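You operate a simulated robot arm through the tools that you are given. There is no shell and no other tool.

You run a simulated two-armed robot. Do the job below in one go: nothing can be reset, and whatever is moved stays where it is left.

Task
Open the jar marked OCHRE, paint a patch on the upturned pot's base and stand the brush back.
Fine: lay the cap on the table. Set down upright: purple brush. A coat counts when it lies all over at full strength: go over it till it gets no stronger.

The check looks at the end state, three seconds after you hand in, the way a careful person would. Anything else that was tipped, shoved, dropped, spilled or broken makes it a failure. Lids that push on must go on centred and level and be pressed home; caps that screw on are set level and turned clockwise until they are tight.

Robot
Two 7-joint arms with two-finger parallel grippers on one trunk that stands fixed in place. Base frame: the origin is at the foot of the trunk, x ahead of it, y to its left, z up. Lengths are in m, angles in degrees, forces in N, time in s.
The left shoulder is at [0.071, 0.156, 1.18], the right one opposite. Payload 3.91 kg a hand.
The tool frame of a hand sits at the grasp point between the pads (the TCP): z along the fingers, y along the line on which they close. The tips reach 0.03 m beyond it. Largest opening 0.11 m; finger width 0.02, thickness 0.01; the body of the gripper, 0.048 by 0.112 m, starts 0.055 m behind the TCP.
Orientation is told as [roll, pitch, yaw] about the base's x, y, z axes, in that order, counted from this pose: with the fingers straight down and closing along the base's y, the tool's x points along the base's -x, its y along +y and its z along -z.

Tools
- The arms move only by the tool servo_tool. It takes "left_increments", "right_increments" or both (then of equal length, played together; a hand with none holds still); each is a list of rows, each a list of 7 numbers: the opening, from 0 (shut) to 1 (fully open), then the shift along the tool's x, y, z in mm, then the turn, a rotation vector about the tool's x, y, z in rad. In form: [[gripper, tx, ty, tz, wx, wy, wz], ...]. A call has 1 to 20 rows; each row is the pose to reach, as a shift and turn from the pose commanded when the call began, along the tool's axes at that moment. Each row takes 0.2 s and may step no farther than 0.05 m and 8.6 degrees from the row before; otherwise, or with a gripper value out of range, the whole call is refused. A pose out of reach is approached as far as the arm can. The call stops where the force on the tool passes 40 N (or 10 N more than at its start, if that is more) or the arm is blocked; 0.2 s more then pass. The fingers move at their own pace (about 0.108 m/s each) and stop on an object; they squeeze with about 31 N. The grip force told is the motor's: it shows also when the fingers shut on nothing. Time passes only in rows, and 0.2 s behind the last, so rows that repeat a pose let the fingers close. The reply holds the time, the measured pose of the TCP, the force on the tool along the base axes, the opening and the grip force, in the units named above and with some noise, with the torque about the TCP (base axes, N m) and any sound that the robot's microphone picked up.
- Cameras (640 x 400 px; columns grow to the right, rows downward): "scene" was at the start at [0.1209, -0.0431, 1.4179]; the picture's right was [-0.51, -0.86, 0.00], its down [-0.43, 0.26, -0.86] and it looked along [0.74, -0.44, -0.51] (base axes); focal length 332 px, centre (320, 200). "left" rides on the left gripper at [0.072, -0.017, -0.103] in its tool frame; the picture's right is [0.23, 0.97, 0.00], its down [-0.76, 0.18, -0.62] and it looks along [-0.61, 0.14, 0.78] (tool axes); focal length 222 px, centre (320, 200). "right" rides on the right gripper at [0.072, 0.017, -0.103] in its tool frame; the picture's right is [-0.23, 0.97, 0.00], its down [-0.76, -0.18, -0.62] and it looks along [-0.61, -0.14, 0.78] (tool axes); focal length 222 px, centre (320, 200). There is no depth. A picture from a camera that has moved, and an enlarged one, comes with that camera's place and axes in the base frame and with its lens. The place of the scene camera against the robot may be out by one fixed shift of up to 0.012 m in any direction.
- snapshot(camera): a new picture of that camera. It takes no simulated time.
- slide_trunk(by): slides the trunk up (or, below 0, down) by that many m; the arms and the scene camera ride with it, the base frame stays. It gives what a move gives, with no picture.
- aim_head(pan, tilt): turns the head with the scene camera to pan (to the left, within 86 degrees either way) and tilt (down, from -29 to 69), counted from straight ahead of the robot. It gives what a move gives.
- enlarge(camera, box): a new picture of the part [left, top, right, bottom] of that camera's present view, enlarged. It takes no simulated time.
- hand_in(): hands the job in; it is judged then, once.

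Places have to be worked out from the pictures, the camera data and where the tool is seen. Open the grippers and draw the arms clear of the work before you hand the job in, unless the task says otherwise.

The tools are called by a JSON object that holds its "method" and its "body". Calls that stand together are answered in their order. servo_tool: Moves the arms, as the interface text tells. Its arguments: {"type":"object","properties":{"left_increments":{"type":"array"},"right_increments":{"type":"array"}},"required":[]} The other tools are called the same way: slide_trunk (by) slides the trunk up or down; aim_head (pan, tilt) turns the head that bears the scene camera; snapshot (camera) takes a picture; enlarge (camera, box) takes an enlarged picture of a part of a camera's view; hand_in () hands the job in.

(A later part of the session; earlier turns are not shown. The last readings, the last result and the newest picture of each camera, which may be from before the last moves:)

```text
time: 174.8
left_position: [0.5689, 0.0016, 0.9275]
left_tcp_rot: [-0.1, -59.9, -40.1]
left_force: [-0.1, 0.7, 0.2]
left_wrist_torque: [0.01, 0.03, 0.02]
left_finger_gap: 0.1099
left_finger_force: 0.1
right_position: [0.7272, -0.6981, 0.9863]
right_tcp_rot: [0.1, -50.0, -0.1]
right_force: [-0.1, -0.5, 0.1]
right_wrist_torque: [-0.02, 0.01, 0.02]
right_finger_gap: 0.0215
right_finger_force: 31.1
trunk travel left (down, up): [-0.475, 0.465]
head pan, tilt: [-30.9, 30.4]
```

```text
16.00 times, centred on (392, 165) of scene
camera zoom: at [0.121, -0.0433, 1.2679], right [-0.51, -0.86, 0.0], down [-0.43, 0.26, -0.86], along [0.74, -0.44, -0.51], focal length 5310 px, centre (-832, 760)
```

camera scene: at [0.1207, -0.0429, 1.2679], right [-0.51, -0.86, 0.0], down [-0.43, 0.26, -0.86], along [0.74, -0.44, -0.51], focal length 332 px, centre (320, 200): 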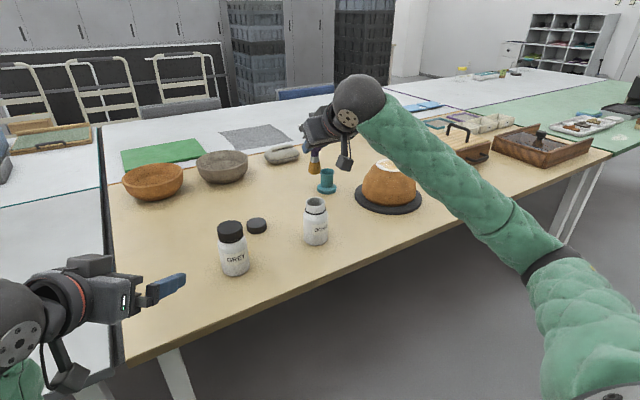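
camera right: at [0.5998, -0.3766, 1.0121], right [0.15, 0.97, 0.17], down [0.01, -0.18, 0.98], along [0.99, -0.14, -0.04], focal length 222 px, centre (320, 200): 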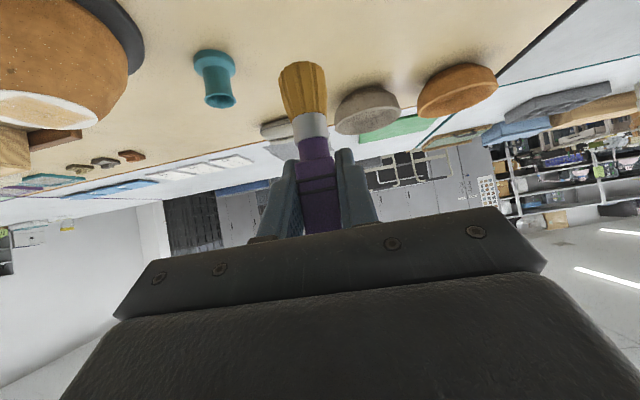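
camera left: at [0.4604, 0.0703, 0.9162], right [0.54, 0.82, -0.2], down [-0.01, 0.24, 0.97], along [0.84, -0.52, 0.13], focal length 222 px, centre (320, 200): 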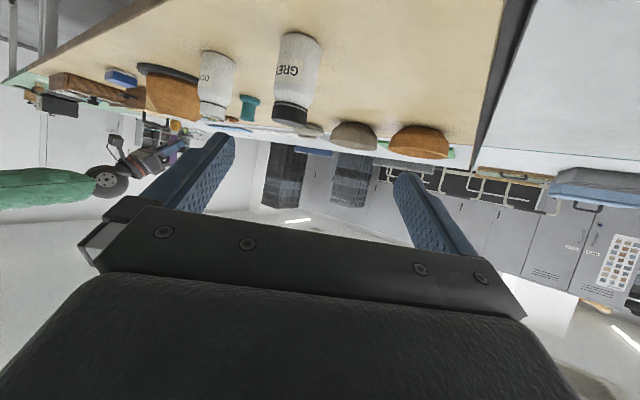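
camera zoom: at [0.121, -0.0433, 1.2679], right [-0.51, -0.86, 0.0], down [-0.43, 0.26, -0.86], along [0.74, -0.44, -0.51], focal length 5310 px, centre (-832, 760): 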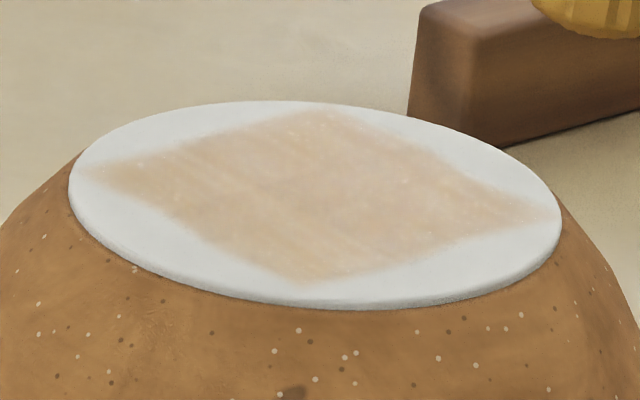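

The centre shows no further change, so the coat there is at its limit; only edges and corners look a bit weaker. I reload once more for a pass along the borders.

{"method": "servo_tool", "body": {"right_increments": [[0, -11.5, 0, -9.6, 0, 0, 0], [0, -11.57, 38.3, -9.51, 0, 0, 0], [0, -11.64, 76.5, -9.42, 0, 0, 0], [0, -11.71, 114.8, -9.33, 0, 0, 0], [0, -11.78, 153, -9.24, 0, 0, 0], [0, -11.85, 191.3, -9.15, 0, 0, 0], [0, -11.92, 229.5, -9.06, 0, 0, 0], [0, -12, 267.8, -9, 0, 0, 0], [0, -12.07, 306, -8.95, 0, 0, 0], [0, 18.57, 306, 16.76, 0, 0, 0], [0, 45.38, 306, 39.26, 0, 0, 0], [0, 60.7, 306, 52.11, 0, 0, 0], [0, 67.59, 306, 57.9, 0, 0, 0], [0, 69.89, 306, 59.83, 0, 0, 0], [0, 69.89, 306, 59.83, 0, 0, 0], [0, 69.89, 306, 59.83, 0, 0, 0], [0, 60.7, 306, 52.11, 0, 0, 0], [0, 33.89, 306, 29.62, 0, 0, 0], [0, 3.25, 306, 3.9, 0, 0, 0], [0, -12.07, 306, -8.95, 0, 0, 0]]}}

{"method": "snapshot", "body": {"camera": "right"}}

{"method": "enlarge", "body": {"camera": "scene", "box": [270, 130, 400, 250]}}

```text
time: 178.9
left_position: [0.5686, 0.0011, 0.9268]
left_tcp_rot: [-0.1, -59.9, -40.0]
left_force: [-0.1, 0.6, -0.1]
left_wrist_torque: [-0.02, 0.04, -0.01]
left_finger_gap: 0.1102
left_finger_force: 0.2
right_position: [0.7269, -0.3933, 0.9999]
right_tcp_rot: [0.1, -49.9, -0.1]
right_force: [-0.7, 0.1, -0.2]
right_wrist_torque: [0.02, 0.02, 0.01]
right_finger_gap: 0.0215
right_finger_force: 31.0
trunk travel left (down, up): [-0.475, 0.465]
head pan, tilt: [-30.9, 30.4]
```

```text
taken
camera right: at [0.6019, -0.379, 1.0112], right [0.15, 0.97, 0.17], down [0.01, -0.18, 0.98], along [0.99, -0.14, -0.04], focal length 222 px, centre (320, 200)
```

right: 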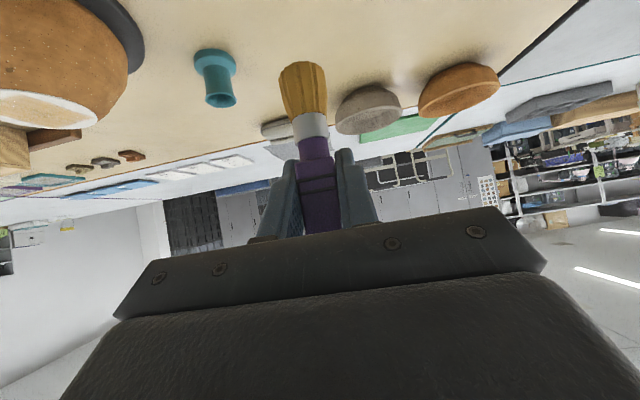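

```text
3.33 times, centred on (335, 190) of scene
camera zoom: at [0.1208, -0.043, 1.2679], right [-0.51, -0.86, 0.0], down [-0.43, 0.26, -0.86], along [0.74, -0.44, -0.51], focal length 1106 px, centre (270, 233)
```

zoom: 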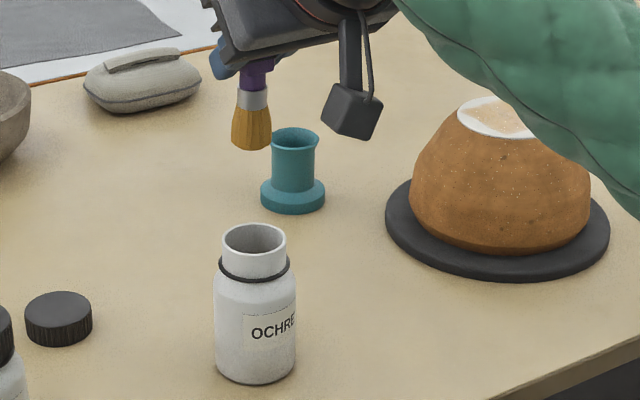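

The jar and brush are fine and the tuft is loaded. I go back and trace the patch's borders, first the -y and +x sides.

{"method": "servo_tool", "body": {"right_increments": [[0, -3.74, -41.5, 4.45, 0, 0, 0], [0, -7.47, -83, 8.9, 0, 0, 0], [0, -11.21, -124.5, 13.36, 0, 0, 0], [0, -14.95, -166, 17.81, 0, 0, 0], [0, -18.68, -207.5, 22.26, 0, 0, 0], [0, -22.42, -249, 26.71, 0, 0, 0], [0, -26.15, -290.5, 31.17, 0, 0, 0], [0, -29.89, -332, 35.62, 0, 0, 0], [0, -3.08, -332, 58.12, 0, 0, 0], [0, 19.9, -332, 77.4, 0, 0, 0], [0, 26.79, -332, 83.19, 0, 0, 0], [0, 28.56, -332, 84.67, 0, 0, 0], [0, 20.08, -332, 94.53, 0, 0, 0], [0, 11.62, -332, 104.39, 0, 0, 0], [0, 3.16, -332, 114.26, 0, 0, 0], [0, -5.33, -332, 124.11, 0, 0, 0], [0, -5.33, -319, 124.11, 0, 0, 0], [0, -5.33, -306, 124.11, 0, 0, 0], [0, -5.33, -293, 124.11, 0, 0, 0], [0, -5.33, -280, 124.11, 0, 0, 0]]}}

{"method": "enlarge", "body": {"camera": "right", "box": [200, 0, 400, 110]}}

{"method": "enlarge", "body": {"camera": "scene", "box": [350, 130, 430, 210]}}

```text
time: 183.2
left_position: [0.5685, 0.0022, 0.9256]
left_tcp_rot: [-0.1, -59.9, -40.0]
left_force: [-0.1, 0.5, 0.2]
left_wrist_torque: [-0.03, 0.01, 0.04]
left_finger_gap: 0.11
left_finger_force: 0.0
right_position: [0.8236, -0.674, 0.9259]
right_tcp_rot: [-0.1, -49.9, 0.0]
right_force: [0.6, 0.1, 1.5]
right_wrist_torque: [0.05, -0.01, 0.03]
right_finger_gap: 0.0215
right_finger_force: 31.2
trunk travel left (down, up): [-0.475, 0.465]
head pan, tilt: [-30.9, 30.4]
```

```text
3.20 times, centred on (300, 55) of right
camera zoom: at [0.6985, -0.6578, 0.9374], right [0.15, 0.97, 0.17], down [0.01, -0.18, 0.98], along [0.99, -0.14, -0.04], focal length 711 px, centre (384, 664)
```

zoom: 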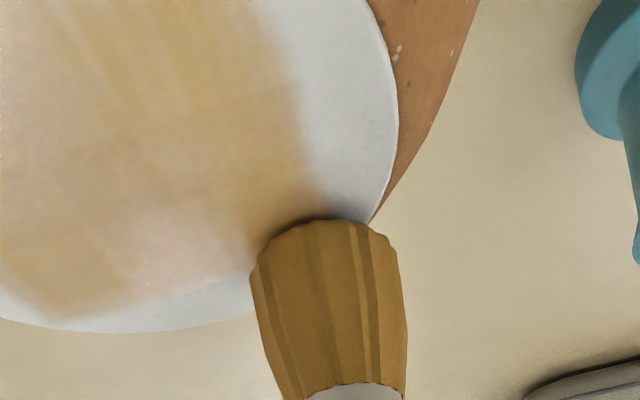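

```text
5.00 times, centred on (390, 170) of scene
camera zoom: at [0.1208, -0.043, 1.2678], right [-0.51, -0.86, 0.0], down [-0.43, 0.26, -0.86], along [0.74, -0.44, -0.51], focal length 1659 px, centre (-30, 350)
```

zoom: 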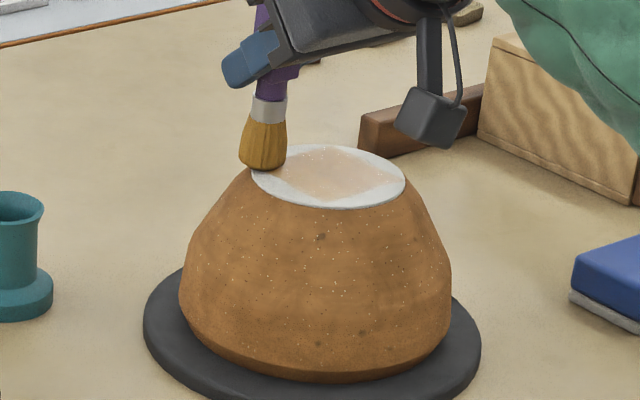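

Borders on two sides done, with light contact. I press 0.3 mm more, do the remaining borders and then inner y-lines.

{"method": "servo_tool", "body": {"right_increments": [[0, 8.7, 0, -9.68, 0, 0, 0], [0, 17.16, 0, -19.54, 0, 0, 0], [0, 25.63, 0, -29.4, 0, 0, 0], [0, 34.1, 0, -39.27, 0, 0, 0], [0, 34.1, -13, -39.27, 0, 0, 0], [0, 34.1, -26, -39.27, 0, 0, 0], [0, 34.1, -39, -39.27, 0, 0, 0], [0, 34.1, -52, -39.27, 0, 0, 0], [0, 25.63, -46, -29.4, 0, 0, 0], [0, 25.63, -33, -29.4, 0, 0, 0], [0, 25.63, -19, -29.4, 0, 0, 0], [0, 25.63, -6, -29.4, 0, 0, 0], [0, 17.16, -6, -19.54, 0, 0, 0], [0, 17.16, -19, -19.54, 0, 0, 0], [0, 17.16, -33, -19.54, 0, 0, 0], [0, 17.16, -46, -19.54, 0, 0, 0], [0, 8.7, -46, -9.68, 0, 0, 0], [0, 8.7, -33, -9.68, 0, 0, 0], [0, 8.7, -19, -9.68, 0, 0, 0], [0, 8.7, -6, -9.68, 0, 0, 0]]}}

{"method": "enlarge", "body": {"camera": "right", "box": [200, 0, 400, 110]}}

{"method": "enlarge", "body": {"camera": "scene", "box": [350, 130, 430, 210]}}

```text
time: 187.3
left_position: [0.5671, 0.0022, 0.9285]
left_tcp_rot: [-0.1, -59.9, -39.9]
left_force: [0.3, 0.0, -0.7]
left_wrist_torque: [-0.01, 0.0, 0.0]
left_finger_gap: 0.1102
left_finger_force: 0.1
right_position: [0.8139, -0.6807, 0.9258]
right_tcp_rot: [-0.1, -50.0, -0.1]
right_force: [-1.2, -3.3, 10.7]
right_wrist_torque: [-0.27, 0.11, -0.03]
right_finger_gap: 0.0214
right_finger_force: 30.7
trunk travel left (down, up): [-0.475, 0.465]
head pan, tilt: [-30.9, 30.4]
```

```text
3.20 times, centred on (300, 55) of right
camera zoom: at [0.6887, -0.6648, 0.937], right [0.15, 0.97, 0.17], down [0.01, -0.18, 0.98], along [0.99, -0.14, -0.04], focal length 711 px, centre (384, 664)
```

zoom: 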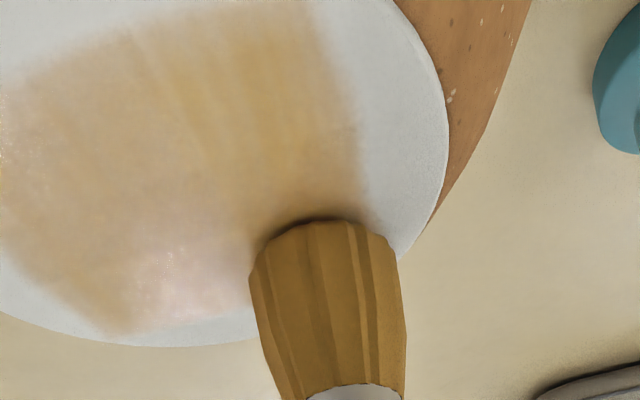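

```text
5.00 times, centred on (390, 170) of scene
camera zoom: at [0.1201, -0.0426, 1.268], right [-0.51, -0.86, 0.0], down [-0.43, 0.26, -0.86], along [0.74, -0.44, -0.51], focal length 1659 px, centre (-30, 350)
```

zoom: 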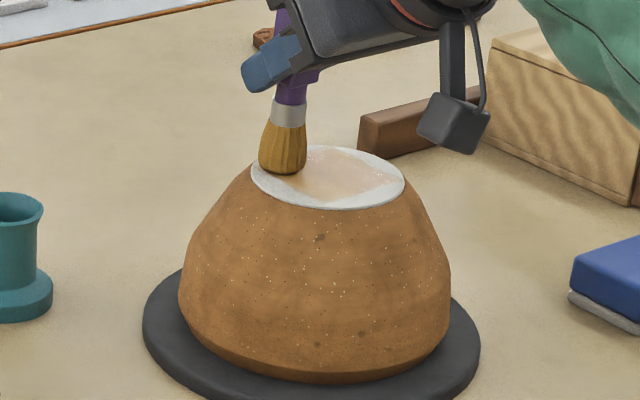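

Contact is sound. I step back to the comparison viewpoint again.

{"method": "servo_tool", "body": {"right_increments": [[0, -2.7, 0, -2.3, 0, 0, 0], [0, -16, 0, -16, 0, 0, 0], [0, -6, -8, -52, 0, 0, 0], [0, 4, -15, -88, 0, 0, 0], [0, 8.74, -20, -105.46, 0, 0, 0], [0, 8.74, -20, -105.46, 0, 0, 0]]}}

{"method": "enlarge", "body": {"camera": "right", "box": [255, 10, 355, 75]}}

{"method": "enlarge", "body": {"camera": "scene", "box": [378, 155, 406, 175]}}

```text
time: 188.8
left_position: [0.569, 0.001, 0.9274]
left_tcp_rot: [-0.1, -60.0, -40.1]
left_force: [0.0, -0.4, -0.2]
left_wrist_torque: [-0.01, -0.02, 0.0]
left_finger_gap: 0.1099
left_finger_force: 0.1
right_position: [0.7271, -0.7013, 0.9849]
right_tcp_rot: [-0.1, -50.0, -0.1]
right_force: [-0.1, -0.7, -0.2]
right_wrist_torque: [-0.02, 0.01, 0.0]
right_finger_gap: 0.0215
right_finger_force: 30.7
trunk travel left (down, up): [-0.475, 0.465]
head pan, tilt: [-30.9, 30.4]
```

```text
6.15 times, centred on (305, 42) of right
camera zoom: at [0.6017, -0.6858, 0.9956], right [0.15, 0.97, 0.17], down [0.01, -0.18, 0.98], along [0.99, -0.14, -0.04], focal length 1367 px, centre (412, 1169)
```

zoom: 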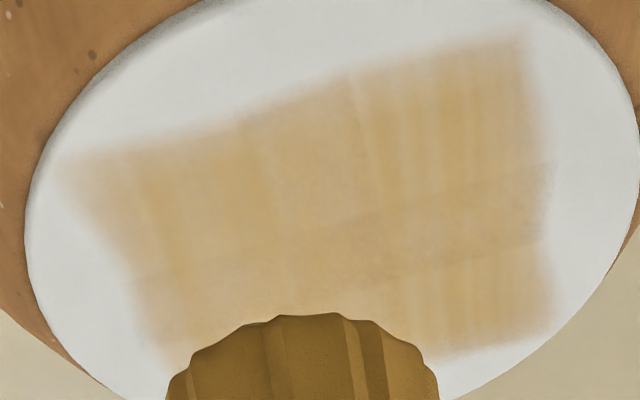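

```text
16.00 times, centred on (392, 165) of scene
camera zoom: at [0.1207, -0.0432, 1.2679], right [-0.51, -0.86, 0.0], down [-0.43, 0.26, -0.86], along [0.74, -0.44, -0.51], focal length 5310 px, centre (-832, 760)
```

zoom: 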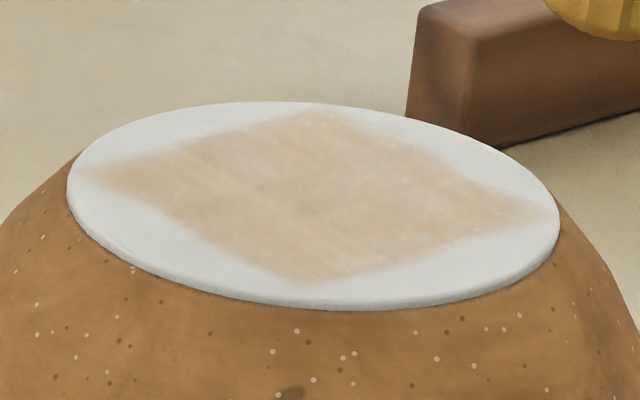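

It looks nearly the same as before the last pass. I take the exact same crop as right after the first dip for direct comparison.

{"method": "enlarge", "body": {"camera": "right", "box": [200, 0, 420, 130]}}

{"method": "enlarge", "body": {"camera": "scene", "box": [350, 140, 430, 220]}}

```text
2.91 times, centred on (310, 65) of right
camera zoom: at [0.6017, -0.6858, 0.9956], right [0.15, 0.97, 0.17], down [0.01, -0.18, 0.98], along [0.99, -0.14, -0.04], focal length 646 px, centre (349, 593)
```

zoom: 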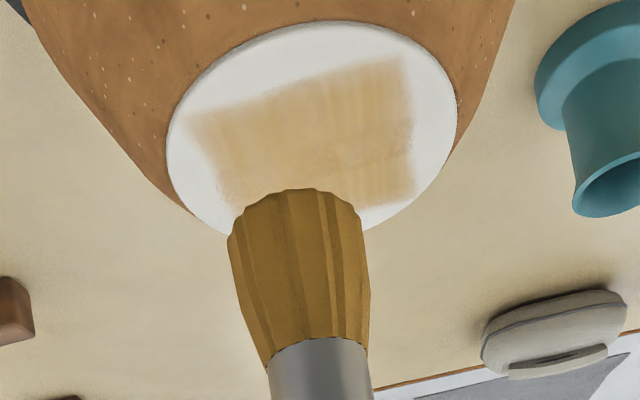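

```text
5.00 times, centred on (390, 180) of scene
camera zoom: at [0.1207, -0.0432, 1.2679], right [-0.51, -0.86, 0.0], down [-0.43, 0.26, -0.86], along [0.74, -0.44, -0.51], focal length 1659 px, centre (-30, 300)
```

zoom: 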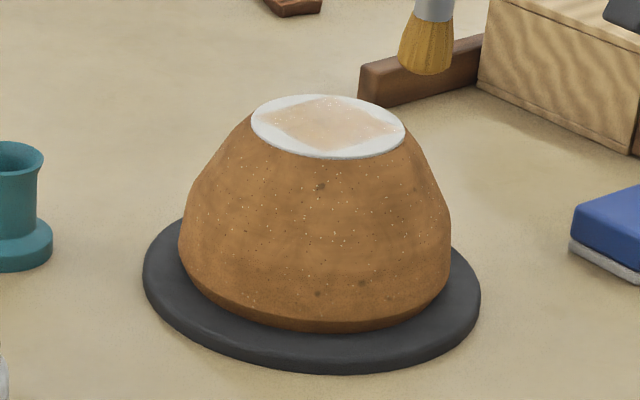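

The tuft turns dull soon after each dip, so most passes were done nearly dry; the remedy is more dips with short, fast, full-area strokes. I fetch paint again.

{"method": "servo_tool", "body": {"right_increments": [[0, -11.5, 0, -9.6, 0, 0, 0], [0, -11.57, 38.3, -9.51, 0, 0, 0], [0, -11.64, 76.5, -9.42, 0, 0, 0], [0, -11.71, 114.8, -9.33, 0, 0, 0], [0, -11.78, 153, -9.24, 0, 0, 0], [0, -11.85, 191.3, -9.15, 0, 0, 0], [0, -11.92, 229.5, -9.06, 0, 0, 0], [0, -12, 267.8, -9, 0, 0, 0], [0, -12.07, 306, -8.95, 0, 0, 0], [0, 18.57, 306, 16.76, 0, 0, 0], [0, 45.38, 306, 39.26, 0, 0, 0], [0, 60.7, 306, 52.11, 0, 0, 0], [0, 67.59, 306, 57.9, 0, 0, 0], [0, 69.89, 306, 59.83, 0, 0, 0], [0, 69.89, 306, 59.83, 0, 0, 0], [0, 69.89, 306, 59.83, 0, 0, 0], [0, 60.7, 306, 52.11, 0, 0, 0], [0, 33.89, 306, 29.62, 0, 0, 0], [0, 3.25, 306, 3.9, 0, 0, 0], [0, -12.07, 306, -8.95, 0, 0, 0]]}}

{"method": "enlarge", "body": {"camera": "right", "box": [200, 0, 420, 130]}}

```text
time: 192.9
left_position: [0.5673, 0.0013, 0.9277]
left_tcp_rot: [-0.1, -59.9, -39.9]
left_force: [-0.1, -0.2, -0.7]
left_wrist_torque: [-0.02, 0.01, -0.02]
left_finger_gap: 0.1097
left_finger_force: 0.1
right_position: [0.7255, -0.3933, 1.0004]
right_tcp_rot: [0.1, -49.9, 0.0]
right_force: [-0.1, 0.8, 0.1]
right_wrist_torque: [0.02, 0.01, 0.01]
right_finger_gap: 0.0211
right_finger_force: 30.5
trunk travel left (down, up): [-0.475, 0.465]
head pan, tilt: [-30.9, 30.4]
```

```text
2.91 times, centred on (310, 65) of right
camera zoom: at [0.601, -0.377, 1.0105], right [0.15, 0.97, 0.17], down [0.01, -0.18, 0.98], along [0.99, -0.14, -0.04], focal length 646 px, centre (349, 593)
```

zoom: 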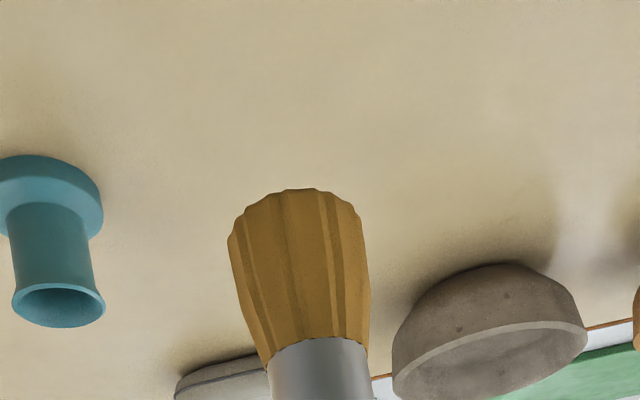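

Loaded. I paint a fast full-area zigzag with the fresh load.

{"method": "servo_tool", "body": {"right_increments": [[0, -4.55, -46.86, 5.42, 0, 0, 0], [0, -9.09, -93.71, 10.83, 0, 0, 0], [0, -13.64, -140.57, 16.25, 0, 0, 0], [0, -18.18, -187.43, 21.67, 0, 0, 0], [0, -22.73, -234.29, 27.09, 0, 0, 0], [0, -27.27, -281.14, 32.5, 0, 0, 0], [0, -31.82, -328, 37.92, 0, 0, 0], [0, -1.18, -328, 63.63, 0, 0, 0], [0, 23.33, -328, 84.2, 0, 0, 0], [0, 26.74, -328, 87.06, 0, 0, 0], [0, 11.77, -328, 104.52, 0, 0, 0], [0, -3.21, -328, 121.97, 0, 0, 0], [0, -3.21, -313, 121.97, 0, 0, 0], [0, 11.77, -313, 104.52, 0, 0, 0], [0, 26.74, -313, 87.06, 0, 0, 0], [0, 26.74, -299, 87.06, 0, 0, 0], [0, 11.77, -299, 104.52, 0, 0, 0], [0, -3.21, -299, 121.97, 0, 0, 0], [0, -3.21, -284, 121.97, 0, 0, 0], [0, 26.74, -284, 87.06, 0, 0, 0]]}}

{"method": "enlarge", "body": {"camera": "right", "box": [200, 0, 400, 110]}}

{"method": "enlarge", "body": {"camera": "scene", "box": [350, 140, 430, 220]}}

```text
time: 197.2
left_position: [0.5685, 0.0016, 0.9279]
left_tcp_rot: [-0.1, -60.0, -39.9]
left_force: [0.0, 0.0, -0.1]
left_wrist_torque: [0.01, 0.0, -0.02]
left_finger_gap: 0.1101
left_finger_force: 0.0
right_position: [0.7748, -0.6746, 0.9269]
right_tcp_rot: [-0.1, -50.2, 0.0]
right_force: [-3.5, 1.2, 13.3]
right_wrist_torque: [0.08, 0.3, -0.04]
right_finger_gap: 0.0212
right_finger_force: 31.2
trunk travel left (down, up): [-0.475, 0.465]
head pan, tilt: [-30.9, 30.4]
```

```text
3.20 times, centred on (300, 55) of right
camera zoom: at [0.6498, -0.6598, 0.9374], right [0.14, 0.97, 0.17], down [0.01, -0.18, 0.98], along [0.99, -0.14, -0.04], focal length 711 px, centre (384, 664)
```

zoom: 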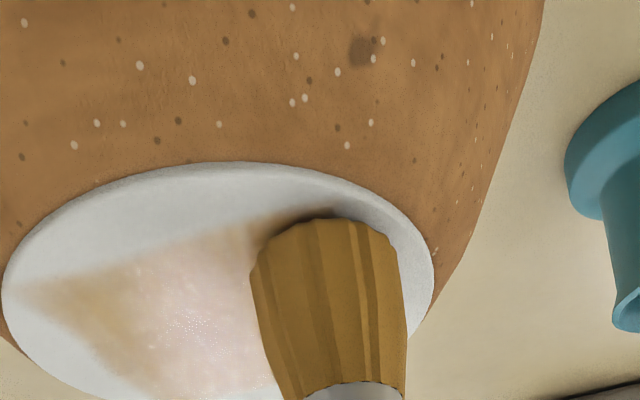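

```text
5.00 times, centred on (390, 180) of scene
camera zoom: at [0.1193, -0.0426, 1.2681], right [-0.51, -0.86, 0.0], down [-0.43, 0.26, -0.86], along [0.74, -0.44, -0.5], focal length 1659 px, centre (-30, 300)
```

zoom: 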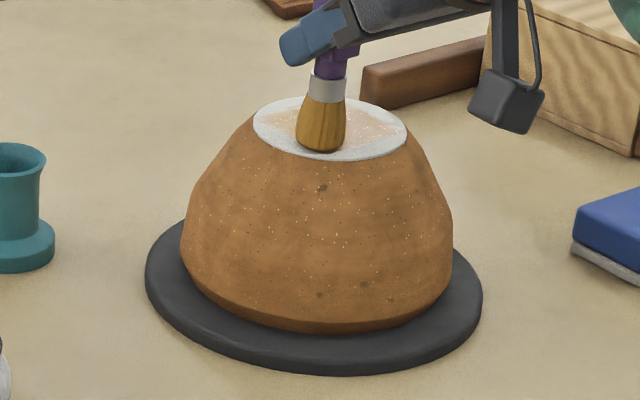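

Firm contact at 13 N. I step back to the comparison viewpoint.

{"method": "servo_tool", "body": {"right_increments": [[0, -15, 0, -12.6, 0, 0, 0], [0, -20, -10, -45, 0, 0, 0], [0, -14.67, -22, -78.11, 0, 0, 0], [0, -14.67, -22, -78.11, 0, 0, 0]]}}

{"method": "enlarge", "body": {"camera": "right", "box": [255, 10, 355, 75]}}

{"method": "enlarge", "body": {"camera": "scene", "box": [378, 155, 406, 175]}}

```text
time: 198.2
left_position: [0.568, 0.0017, 0.9266]
left_tcp_rot: [-0.1, -59.9, -39.9]
left_force: [1.4, 0.1, -0.5]
left_wrist_torque: [-0.03, 0.01, 0.01]
left_finger_gap: 0.11
left_finger_force: 0.2
right_position: [0.7264, -0.6986, 0.9853]
right_tcp_rot: [0.1, -50.1, -0.1]
right_force: [0.9, 0.9, -0.6]
right_wrist_torque: [0.03, -0.01, -0.03]
right_finger_gap: 0.0214
right_finger_force: 30.4
trunk travel left (down, up): [-0.475, 0.465]
head pan, tilt: [-30.9, 30.4]
```

```text
6.15 times, centred on (305, 42) of right
camera zoom: at [0.6014, -0.6827, 0.9972], right [0.15, 0.97, 0.17], down [0.01, -0.18, 0.98], along [0.99, -0.14, -0.04], focal length 1367 px, centre (412, 1169)
```

zoom: 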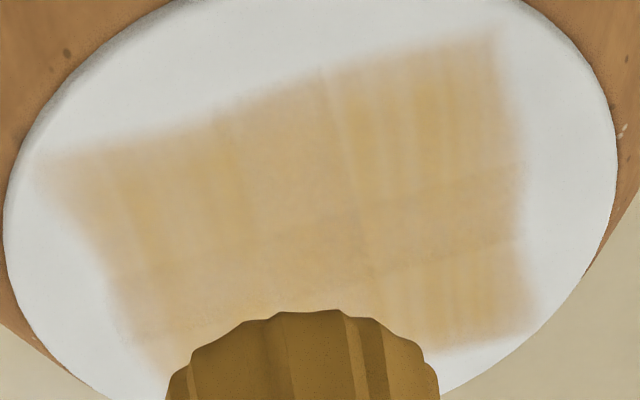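

```text
16.00 times, centred on (392, 165) of scene
camera zoom: at [0.1209, -0.0431, 1.2679], right [-0.51, -0.86, 0.0], down [-0.43, 0.26, -0.86], along [0.74, -0.44, -0.51], focal length 5310 px, centre (-832, 760)
```

zoom: 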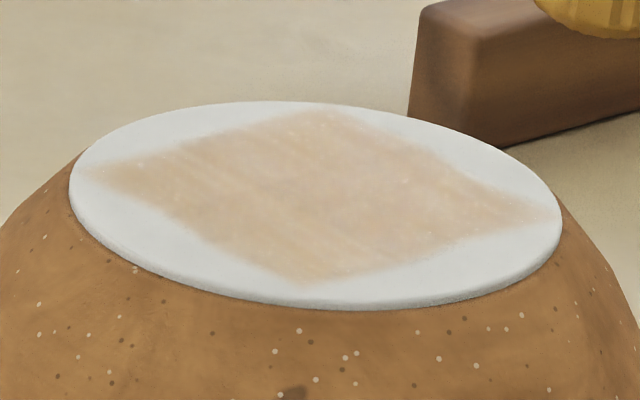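

No visible change even after a fresh, firm full pass, so the coat seems to be at its limit. I shift sideways so the tuft no longer hides the far part of the patch and check it.

{"method": "servo_tool", "body": {"right_increments": [[0, -15, 25, -13, 0, 0, 0], [0, -23, 60, -19.3, 0, 0, 0], [0, -23, 65, -19.3, 0, 0, 0]]}}

{"method": "enlarge", "body": {"camera": "right", "box": [130, 0, 290, 100]}}

{"method": "snapshot", "body": {"camera": "right"}}

```text
time: 198.9
left_position: [0.5678, 0.0028, 0.9268]
left_tcp_rot: [-0.2, -59.9, -39.9]
left_force: [-0.2, 0.3, -0.6]
left_wrist_torque: [-0.03, 0.01, 0.04]
left_finger_gap: 0.1098
left_finger_force: 0.1
right_position: [0.7267, -0.6354, 1.0153]
right_tcp_rot: [0.0, -49.9, -0.1]
right_force: [-0.9, 0.1, -0.7]
right_wrist_torque: [0.03, 0.0, -0.02]
right_finger_gap: 0.0214
right_finger_force: 30.7
trunk travel left (down, up): [-0.475, 0.465]
head pan, tilt: [-30.9, 30.4]
```

```text
4.00 times, centred on (210, 50) of right
camera zoom: at [0.6017, -0.619, 1.0266], right [0.15, 0.97, 0.17], down [0.01, -0.18, 0.98], along [0.99, -0.14, -0.04], focal length 888 px, centre (760, 800)
```

zoom: 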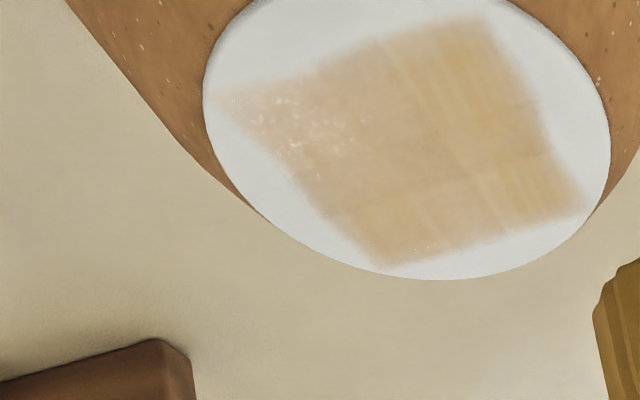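

```text
taken
camera right: at [0.6017, -0.619, 1.0266], right [0.15, 0.97, 0.17], down [0.01, -0.18, 0.98], along [0.99, -0.14, -0.04], focal length 222 px, centre (320, 200)
```

right: 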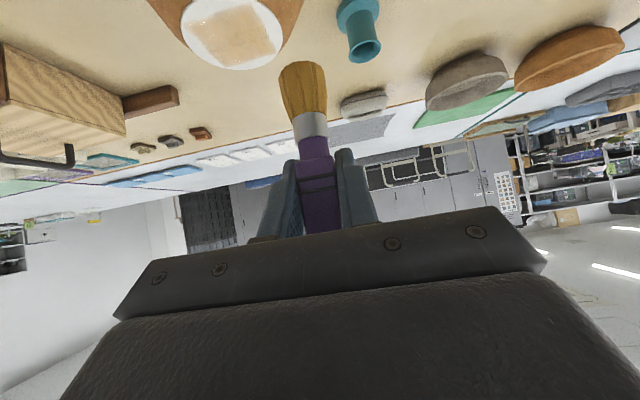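

The whole patch is visible and even. For certainty I do one verified dip (reading the force at the paint) and then concentrate fresh paint on one spot as a final test.

{"method": "servo_tool", "body": {"right_increments": [[0, -0.1, 40.2, 0.12, 0, 0, 0], [0, -0.2, 80.3, 0.23, 0, 0, 0], [0, -0.3, 120.5, 0.35, 0, 0, 0], [0, -0.4, 160.7, 0.46, 0, 0, 0], [0, -0.5, 200.8, 0.58, 0, 0, 0], [0, -0.58, 241, 0.69, 0, 0, 0], [0, 30.06, 241, 26.4, 0, 0, 0], [0, 60.7, 241, 52.11, 0, 0, 0], [0, 79.85, 241, 68.18, 0, 0, 0], [0, 89.81, 241, 76.54, 0, 0, 0], [0, 92.95, 241, 79.18, 0, 0, 0], [0, 92.95, 241, 79.18, 0, 0, 0]]}}

{"method": "enlarge", "body": {"camera": "right", "box": [220, 30, 370, 160]}}

```text
time: 201.6
left_position: [0.5666, 0.0014, 0.929]
left_tcp_rot: [-0.1, -60.0, -40.1]
left_force: [-0.7, -0.7, 0.2]
left_wrist_torque: [-0.01, 0.0, 0.0]
left_finger_gap: 0.1098
left_finger_force: 0.0
right_position: [0.7256, -0.3939, 0.8958]
right_tcp_rot: [0.0, -50.3, 0.0]
right_force: [0.8, -1.0, 24.4]
right_wrist_torque: [-0.24, -0.05, -0.02]
right_finger_gap: 0.021
right_finger_force: 31.7
trunk travel left (down, up): [-0.475, 0.465]
head pan, tilt: [-30.9, 30.4]
```

```text
3.08 times, centred on (295, 95) of right
camera zoom: at [0.6005, -0.3785, 0.9068], right [0.15, 0.97, 0.17], down [0.01, -0.18, 0.98], along [0.99, -0.14, -0.03], focal length 684 px, centre (397, 523)
```

zoom: 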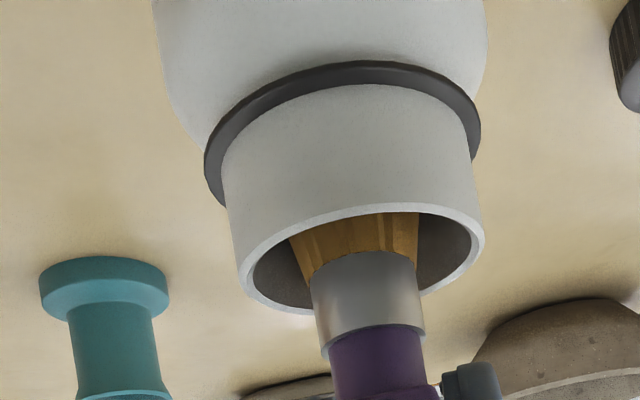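

Paint contact is verified (24 N). I go straight to one quadrant of the patch and work that spot with the fresh load.

{"method": "servo_tool", "body": {"right_increments": [[0, -11.49, 0, -9.64, 0, 0, 0], [0, -45.96, 0, -38.57, 0, 0, 0], [0, -81.96, 0, -68.78, 0, 0, 0], [0, -87.52, -42, -62.16, 0, 0, 0], [0, -93.07, -84, -55.54, 0, 0, 0], [0, -98.63, -126, -48.92, 0, 0, 0], [0, -104.18, -168, -42.3, 0, 0, 0], [0, -109.74, -210, -35.68, 0, 0, 0], [0, -115.29, -252, -29.06, 0, 0, 0], [0, -120.85, -294, -22.44, 0, 0, 0], [0, -88.68, -294, 4.56, 0, 0, 0], [0, -65.7, -294, 23.84, 0, 0, 0], [0, -62.48, -294, 26.54, 0, 0, 0], [0, -66.39, -294, 31.1, 0, 0, 0], [0, -66.39, -288, 31.1, 0, 0, 0], [0, -58.57, -288, 22, 0, 0, 0], [0, -58.57, -300, 22, 0, 0, 0], [0, -66.39, -300, 31.1, 0, 0, 0], [0, -62.48, -294, 26.54, 0, 0, 0], [0, -62.48, -288, 26.54, 0, 0, 0]]}}

{"method": "enlarge", "body": {"camera": "right", "box": [200, 0, 400, 110]}}

```text
time: 205.8
left_position: [0.5673, 0.0019, 0.9278]
left_tcp_rot: [-0.1, -60.0, -40.0]
left_force: [0.2, -0.4, 0.4]
left_wrist_torque: [-0.02, -0.01, -0.01]
left_finger_gap: 0.1101
left_finger_force: 0.0
right_position: [0.7845, -0.6836, 0.927]
right_tcp_rot: [-0.1, -50.1, 0.0]
right_force: [0.8, -7.1, 19.4]
right_wrist_torque: [-0.56, -0.09, 0.01]
right_finger_gap: 0.0215
right_finger_force: 31.1
trunk travel left (down, up): [-0.475, 0.465]
head pan, tilt: [-30.9, 30.4]
```

```text
3.20 times, centred on (300, 55) of right
camera zoom: at [0.6594, -0.667, 0.9368], right [0.15, 0.97, 0.17], down [0.01, -0.18, 0.98], along [0.99, -0.14, -0.04], focal length 711 px, centre (384, 664)
```

zoom: 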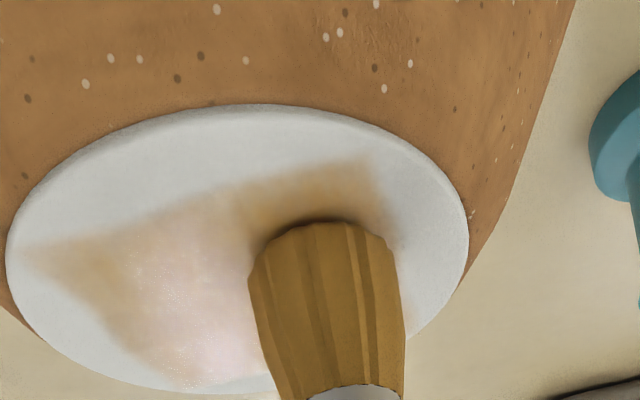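

I go back to the side viewpoint and compare that quadrant with the rest.

{"method": "servo_tool", "body": {"right_increments": [[0, -15.3, 0, -12.9, 0, 0, 0], [0, -21.61, 16, -44.25, 0, 0, 0], [0, -27.91, 32, -75.64, 0, 0, 0], [0, -30.47, 47, -105.72, 0, 0, 0], [0, -30.47, 47, -105.72, 0, 0, 0]]}}

{"method": "enlarge", "body": {"camera": "right", "box": [130, 0, 290, 100]}}

{"method": "enlarge", "body": {"camera": "scene", "box": [378, 155, 406, 175]}}

```text
time: 206.9
left_position: [0.5689, 0.0013, 0.927]
left_tcp_rot: [-0.1, -59.9, -40.0]
left_force: [0.0, 0.3, -0.1]
left_wrist_torque: [-0.02, -0.02, -0.02]
left_finger_gap: 0.1101
left_finger_force: 0.2
right_position: [0.7255, -0.6357, 1.0191]
right_tcp_rot: [0.1, -49.9, -0.1]
right_force: [0.3, 0.3, -0.1]
right_wrist_torque: [0.02, -0.02, 0.03]
right_finger_gap: 0.0211
right_finger_force: 31.5
trunk travel left (down, up): [-0.475, 0.465]
head pan, tilt: [-30.9, 30.4]
```

```text
4.00 times, centred on (210, 50) of right
camera zoom: at [0.5997, -0.6188, 1.0299], right [0.15, 0.97, 0.17], down [0.01, -0.18, 0.98], along [0.99, -0.14, -0.04], focal length 888 px, centre (760, 800)
```

zoom: 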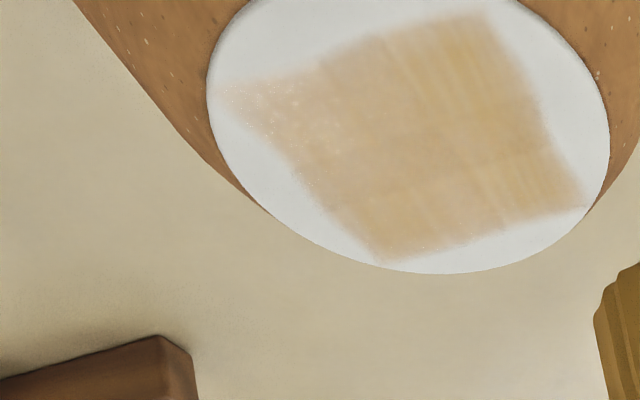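

```text
16.00 times, centred on (392, 165) of scene
camera zoom: at [0.121, -0.0434, 1.2678], right [-0.51, -0.86, 0.0], down [-0.43, 0.26, -0.86], along [0.74, -0.44, -0.51], focal length 5310 px, centre (-832, 760)
```

zoom: 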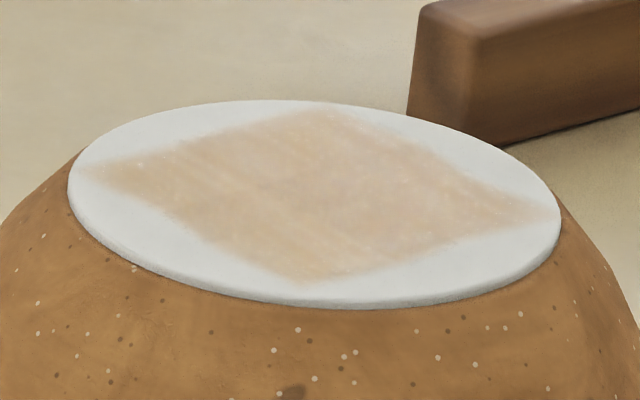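

That quadrant did not get any darker, so the coat is at full strength. With the paint left on the brush I give one last even pass over the whole patch including its borders.

{"method": "servo_tool", "body": {"right_increments": [[0, 5.04, -30, 25.12, 0, 0, 0], [0, 13.9, -60, 53.44, 0, 0, 0], [0, 24.04, -90, 83.35, 0, 0, 0], [0, 37.06, -90, 94.28, 0, 0, 0], [0, 38.98, -90, 95.89, 0, 0, 0], [0, 38.98, -73, 95.89, 0, 0, 0], [0, 38.98, -57, 95.89, 0, 0, 0], [0, 38.98, -40, 95.89, 0, 0, 0], [0, 30.83, -40, 105.38, 0, 0, 0], [0, 30.83, -57, 105.38, 0, 0, 0], [0, 30.83, -73, 105.38, 0, 0, 0], [0, 30.83, -90, 105.38, 0, 0, 0], [0, 22.68, -90, 114.84, 0, 0, 0], [0, 22.68, -73, 114.84, 0, 0, 0], [0, 22.68, -57, 114.84, 0, 0, 0], [0, 22.68, -40, 114.84, 0, 0, 0], [0, 14.53, -40, 124.33, 0, 0, 0], [0, 14.53, -57, 124.33, 0, 0, 0], [0, 14.53, -73, 124.33, 0, 0, 0], [0, 14.53, -90, 124.33, 0, 0, 0]]}}

{"method": "enlarge", "body": {"camera": "right", "box": [200, 0, 400, 110]}}

```text
time: 211.2
left_position: [0.5688, 0.0006, 0.9272]
left_tcp_rot: [-0.1, -59.9, -40.1]
left_force: [-0.6, 0.5, -0.1]
left_wrist_torque: [-0.01, 0.04, -0.03]
left_finger_gap: 0.1104
left_finger_force: 0.0
right_position: [0.8133, -0.7247, 0.9266]
right_tcp_rot: [0.0, -50.0, 0.0]
right_force: [0.2, 0.6, 2.2]
right_wrist_torque: [0.04, 0.02, -0.01]
right_finger_gap: 0.0213
right_finger_force: 31.1
trunk travel left (down, up): [-0.475, 0.465]
head pan, tilt: [-30.9, 30.4]
```

```text
3.20 times, centred on (300, 55) of right
camera zoom: at [0.6879, -0.7102, 0.9368], right [0.15, 0.97, 0.17], down [0.01, -0.18, 0.98], along [0.99, -0.14, -0.04], focal length 711 px, centre (384, 664)
```

zoom: 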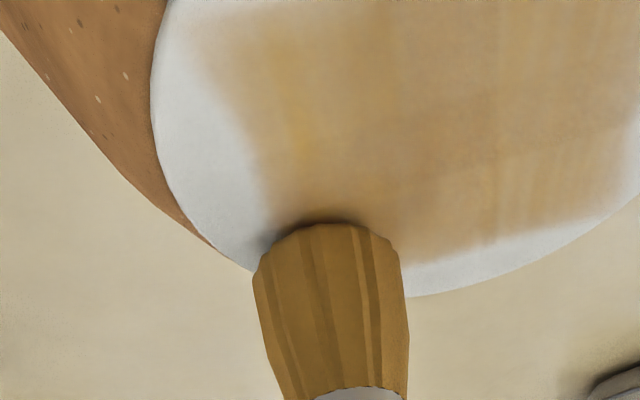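

The patch looks even. I finish the last border line, lift off and carry the brush to hover above its cup.

{"method": "servo_tool", "body": {"right_increments": [[0, -8.14, 0, 9.5, 0, 0, 0], [0, -8.14, 17, 9.5, 0, 0, 0], [0, -8.14, 33, 9.5, 0, 0, 0], [0, -8.14, 50, 9.5, 0, 0, 0], [0, -31.02, 50, -9.7, 0, 0, 0], [0, -61.66, 50, -35.42, 0, 0, 0], [0, -80.3, 78.5, -13.21, 0, 0, 0], [0, -98.94, 107, 9, 0, 0, 0], [0, -117.58, 135.5, 31.22, 0, 0, 0], [0, -136.22, 164, 53.43, 0, 0, 0], [0, -105.58, 164, 79.15, 0, 0, 0], [0, -76.47, 164, 103.57, 0, 0, 0], [0, -76.47, 164, 103.57, 0, 0, 0]]}}

{"method": "snapshot", "body": {"camera": "right"}}

{"method": "enlarge", "body": {"camera": "scene", "box": [295, 120, 425, 210]}}

{"method": "enlarge", "body": {"camera": "scene", "box": [378, 155, 406, 175]}}

```text
time: 213.9
left_position: [0.5672, 0.0021, 0.9266]
left_tcp_rot: [-0.1, -59.9, -39.9]
left_force: [0.0, 0.2, 0.0]
left_wrist_torque: [-0.03, 0.01, 0.02]
left_finger_gap: 0.11
left_finger_force: 0.0
right_position: [0.9408, -0.5614, 0.9181]
right_tcp_rot: [0.0, -50.0, 0.0]
right_force: [0.2, -0.1, -0.1]
right_wrist_torque: [-0.01, -0.01, 0.0]
right_finger_gap: 0.0208
right_finger_force: 31.2
trunk travel left (down, up): [-0.475, 0.465]
head pan, tilt: [-30.9, 30.4]
```

```text
taken
camera right: at [0.8148, -0.5467, 0.9283], right [0.15, 0.97, 0.17], down [0.01, -0.18, 0.98], along [0.99, -0.14, -0.04], focal length 222 px, centre (320, 200)
```

right: 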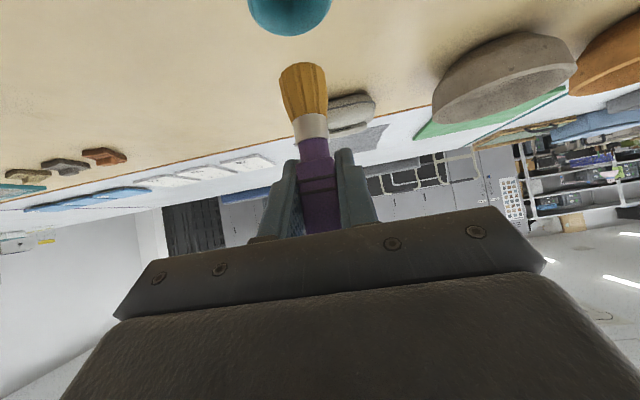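

```text
4.44 times, centred on (360, 165) of scene
camera zoom: at [0.1208, -0.0428, 1.268], right [-0.51, -0.86, 0.0], down [-0.43, 0.26, -0.86], along [0.74, -0.44, -0.51], focal length 1475 px, centre (142, 356)
```

zoom: 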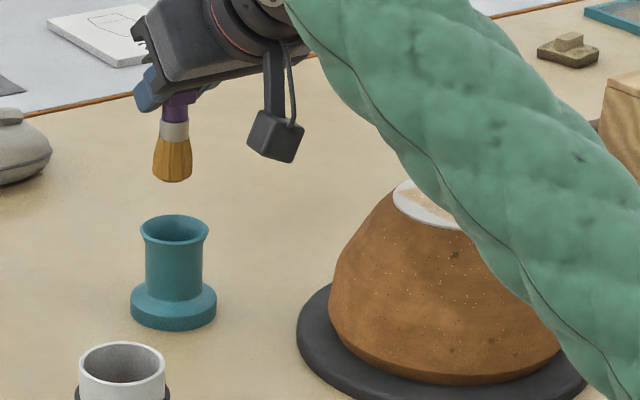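

```text
16.00 times, centred on (392, 165) of scene
camera zoom: at [0.1208, -0.0428, 1.268], right [-0.51, -0.86, 0.0], down [-0.43, 0.26, -0.86], along [0.74, -0.44, -0.51], focal length 5310 px, centre (-832, 760)
```

zoom: 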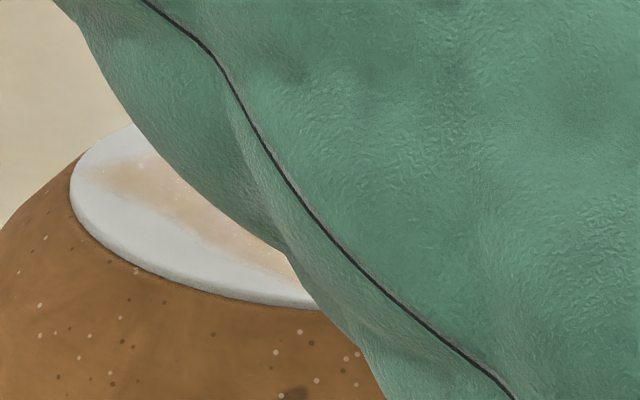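

The forearm now hangs lower across the pot's line of sight than at pickup. I check the whole scene before descending.

{"method": "snapshot", "body": {"camera": "scene"}}

{"method": "snapshot", "body": {"camera": "left"}}

```text
taken
camera scene: at [0.1208, -0.0428, 1.268], right [-0.51, -0.86, 0.0], down [-0.43, 0.26, -0.86], along [0.74, -0.44, -0.51], focal length 332 px, centre (320, 200)
```

scene: 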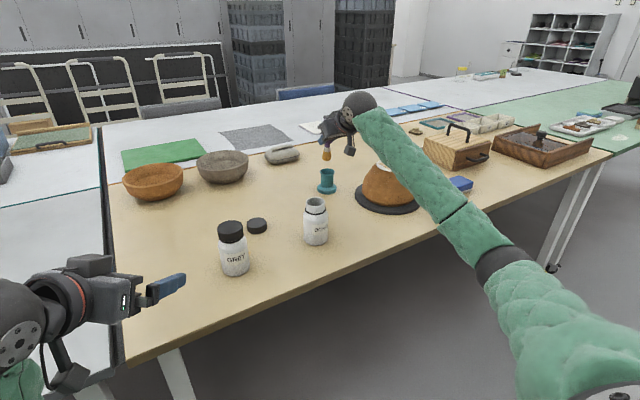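

```text
taken
camera left: at [0.4604, 0.0705, 0.9162], right [0.54, 0.82, -0.2], down [-0.01, 0.24, 0.97], along [0.84, -0.52, 0.13], focal length 222 px, centre (320, 200)
```

left: 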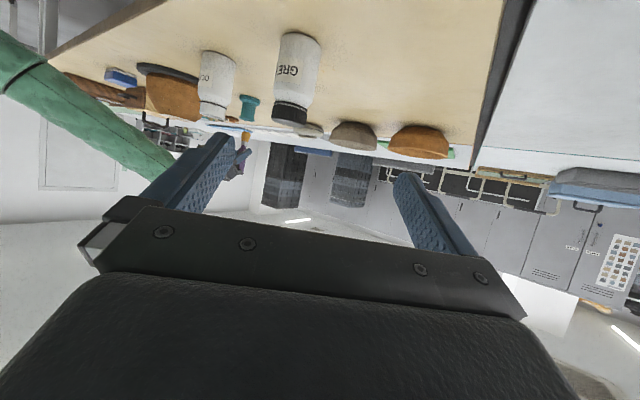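

The forearm clears the pot. Scene alignment of tuft and cup looks within ~2 mm; I enlarge the wrist view to refine.

{"method": "enlarge", "body": {"camera": "right", "box": [220, 0, 380, 110]}}

```text
3.64 times, centred on (300, 55) of right
camera zoom: at [0.8148, -0.5467, 0.9283], right [0.15, 0.97, 0.17], down [0.01, -0.18, 0.98], along [0.99, -0.14, -0.04], focal length 808 px, centre (393, 727)
```

zoom: 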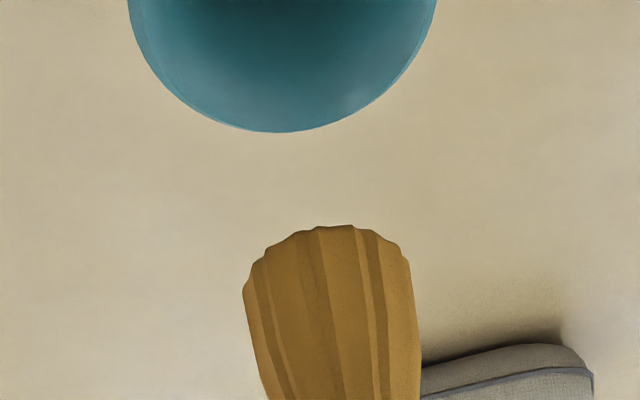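

Cup rim centre fits (0.9425, -0.5615). I enlarge the scene view for an independent check of the tuft against the cup.

{"method": "enlarge", "body": {"camera": "scene", "box": [312, 138, 348, 200]}}

```text
6.45 times, centred on (330, 169) of scene
camera zoom: at [0.1208, -0.0428, 1.268], right [-0.51, -0.86, 0.0], down [-0.43, 0.26, -0.86], along [0.74, -0.44, -0.51], focal length 2141 px, centre (256, 400)
```

zoom: 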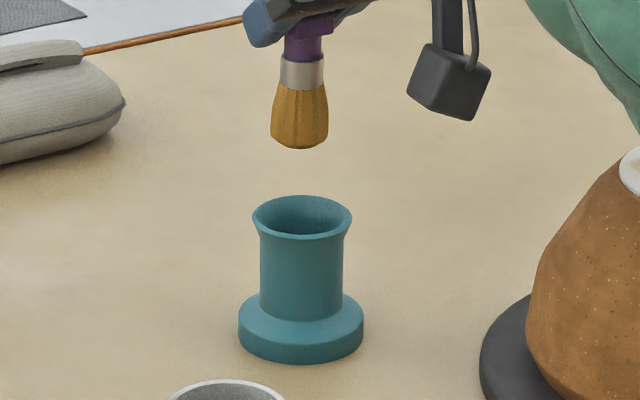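

Tuft and cup agree within ~1-2 mm. I lower until the tip is about 10 mm inside the rim and check for any side force.

{"method": "servo_tool", "body": {"right_increments": [[0, 15.3, 0, 12.9, 0, 0, 0], [0, 26.8, 0, 22.5, 0, 0, 0], [0, 34.5, 0, 28.9, 0, 0, 0], [0, 38.3, 0, 32.1, 0, 0, 0], [0, 42.1, 0, 35.4, 0, 0, 0], [0, 42.1, 0, 35.4, 0, 0, 0]]}}

{"method": "snapshot", "body": {"camera": "right"}}

{"method": "enlarge", "body": {"camera": "scene", "box": [312, 138, 348, 200]}}

```text
time: 215.3
left_position: [0.5668, 0.0018, 0.9288]
left_tcp_rot: [0.0, -60.0, -40.0]
left_force: [-0.6, 0.5, 0.6]
left_wrist_torque: [0.01, -0.01, 0.01]
left_finger_gap: 0.1099
left_finger_force: 0.1
right_position: [0.9389, -0.5612, 0.8636]
right_tcp_rot: [0.0, -50.1, 0.1]
right_force: [-12.7, 0.0, 11.4]
right_wrist_torque: [0.03, 0.68, 0.01]
right_finger_gap: 0.0213
right_finger_force: 31.0
trunk travel left (down, up): [-0.475, 0.465]
head pan, tilt: [-30.9, 30.4]
```

```text
taken
camera right: at [0.8136, -0.5445, 0.8744], right [0.15, 0.97, 0.17], down [0.01, -0.18, 0.98], along [0.99, -0.14, -0.04], focal length 222 px, centre (320, 200)
```

right: 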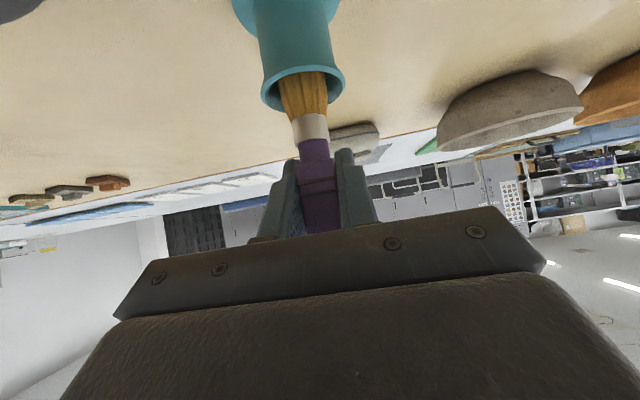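

```text
6.45 times, centred on (330, 169) of scene
camera zoom: at [0.1189, -0.0425, 1.2682], right [-0.51, -0.86, 0.0], down [-0.43, 0.26, -0.86], along [0.74, -0.44, -0.5], focal length 2141 px, centre (256, 400)
```

zoom: 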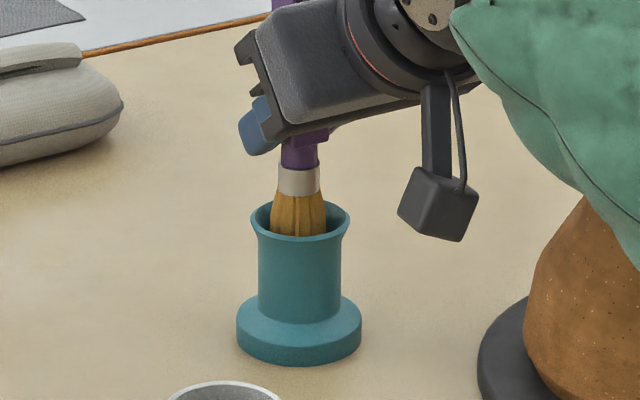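

A 12 N push toward -x with lift shows the tuft rides on the cup's far flare, so it is a bit too far out. I raise 8 mm, shift 2.5 mm toward the robot and lower again.

{"method": "servo_tool", "body": {"right_increments": [[0, -3, 0, -2.6, 0, 0, 0], [0, -6.1, 0, -5.1, 0, 0, 0], [0, -4.5, 0, -7, 0, 0, 0], [0, -4.5, 0, -7, 0, 0, 0], [0, -1.4, 0, -4.4, 0, 0, 0], [0, 1.6, 0, -1.9, 0, 0, 0], [0, 1.6, 0, -1.9, 0, 0, 0]]}}

{"method": "enlarge", "body": {"camera": "right", "box": [230, 20, 370, 140]}}

{"method": "enlarge", "body": {"camera": "scene", "box": [312, 138, 348, 200]}}

```text
time: 216.9
left_position: [0.5675, 0.0014, 0.9265]
left_tcp_rot: [-0.1, -59.9, -40.0]
left_force: [-0.2, 0.1, -0.2]
left_wrist_torque: [-0.01, -0.03, -0.01]
left_finger_gap: 0.1099
left_finger_force: 0.1
right_position: [0.938, -0.5621, 0.8622]
right_tcp_rot: [0.0, -49.9, 0.1]
right_force: [-0.7, 0.8, 0.3]
right_wrist_torque: [0.09, 0.02, 0.01]
right_finger_gap: 0.0209
right_finger_force: 31.1
trunk travel left (down, up): [-0.475, 0.465]
head pan, tilt: [-30.9, 30.4]
```

```text
3.33 times, centred on (300, 80) of right
camera zoom: at [0.8134, -0.5461, 0.8724], right [0.15, 0.97, 0.17], down [0.01, -0.18, 0.98], along [0.99, -0.14, -0.04], focal length 740 px, centre (387, 600)
```

zoom: 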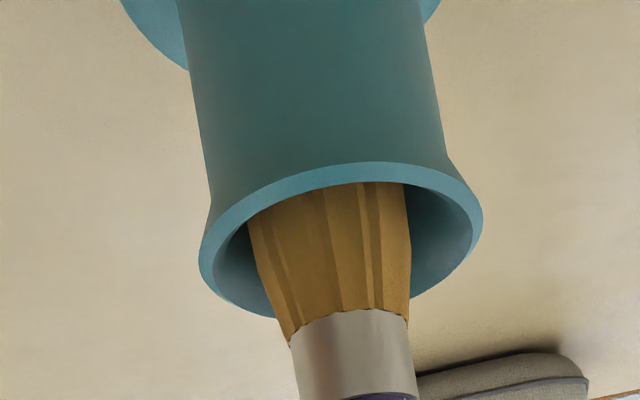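

```text
6.45 times, centred on (330, 169) of scene
camera zoom: at [0.1209, -0.043, 1.2679], right [-0.51, -0.86, 0.0], down [-0.43, 0.26, -0.86], along [0.74, -0.44, -0.51], focal length 2141 px, centre (256, 400)
```

zoom: 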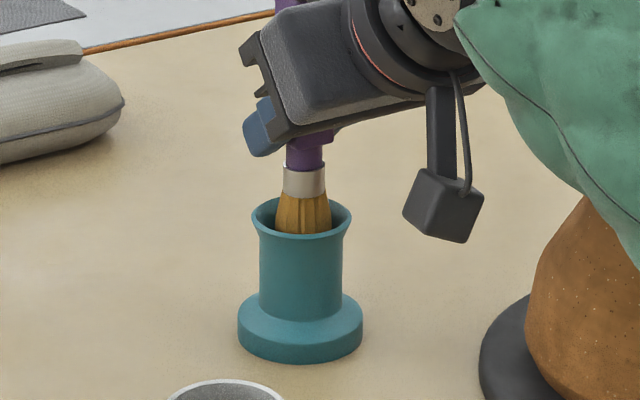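

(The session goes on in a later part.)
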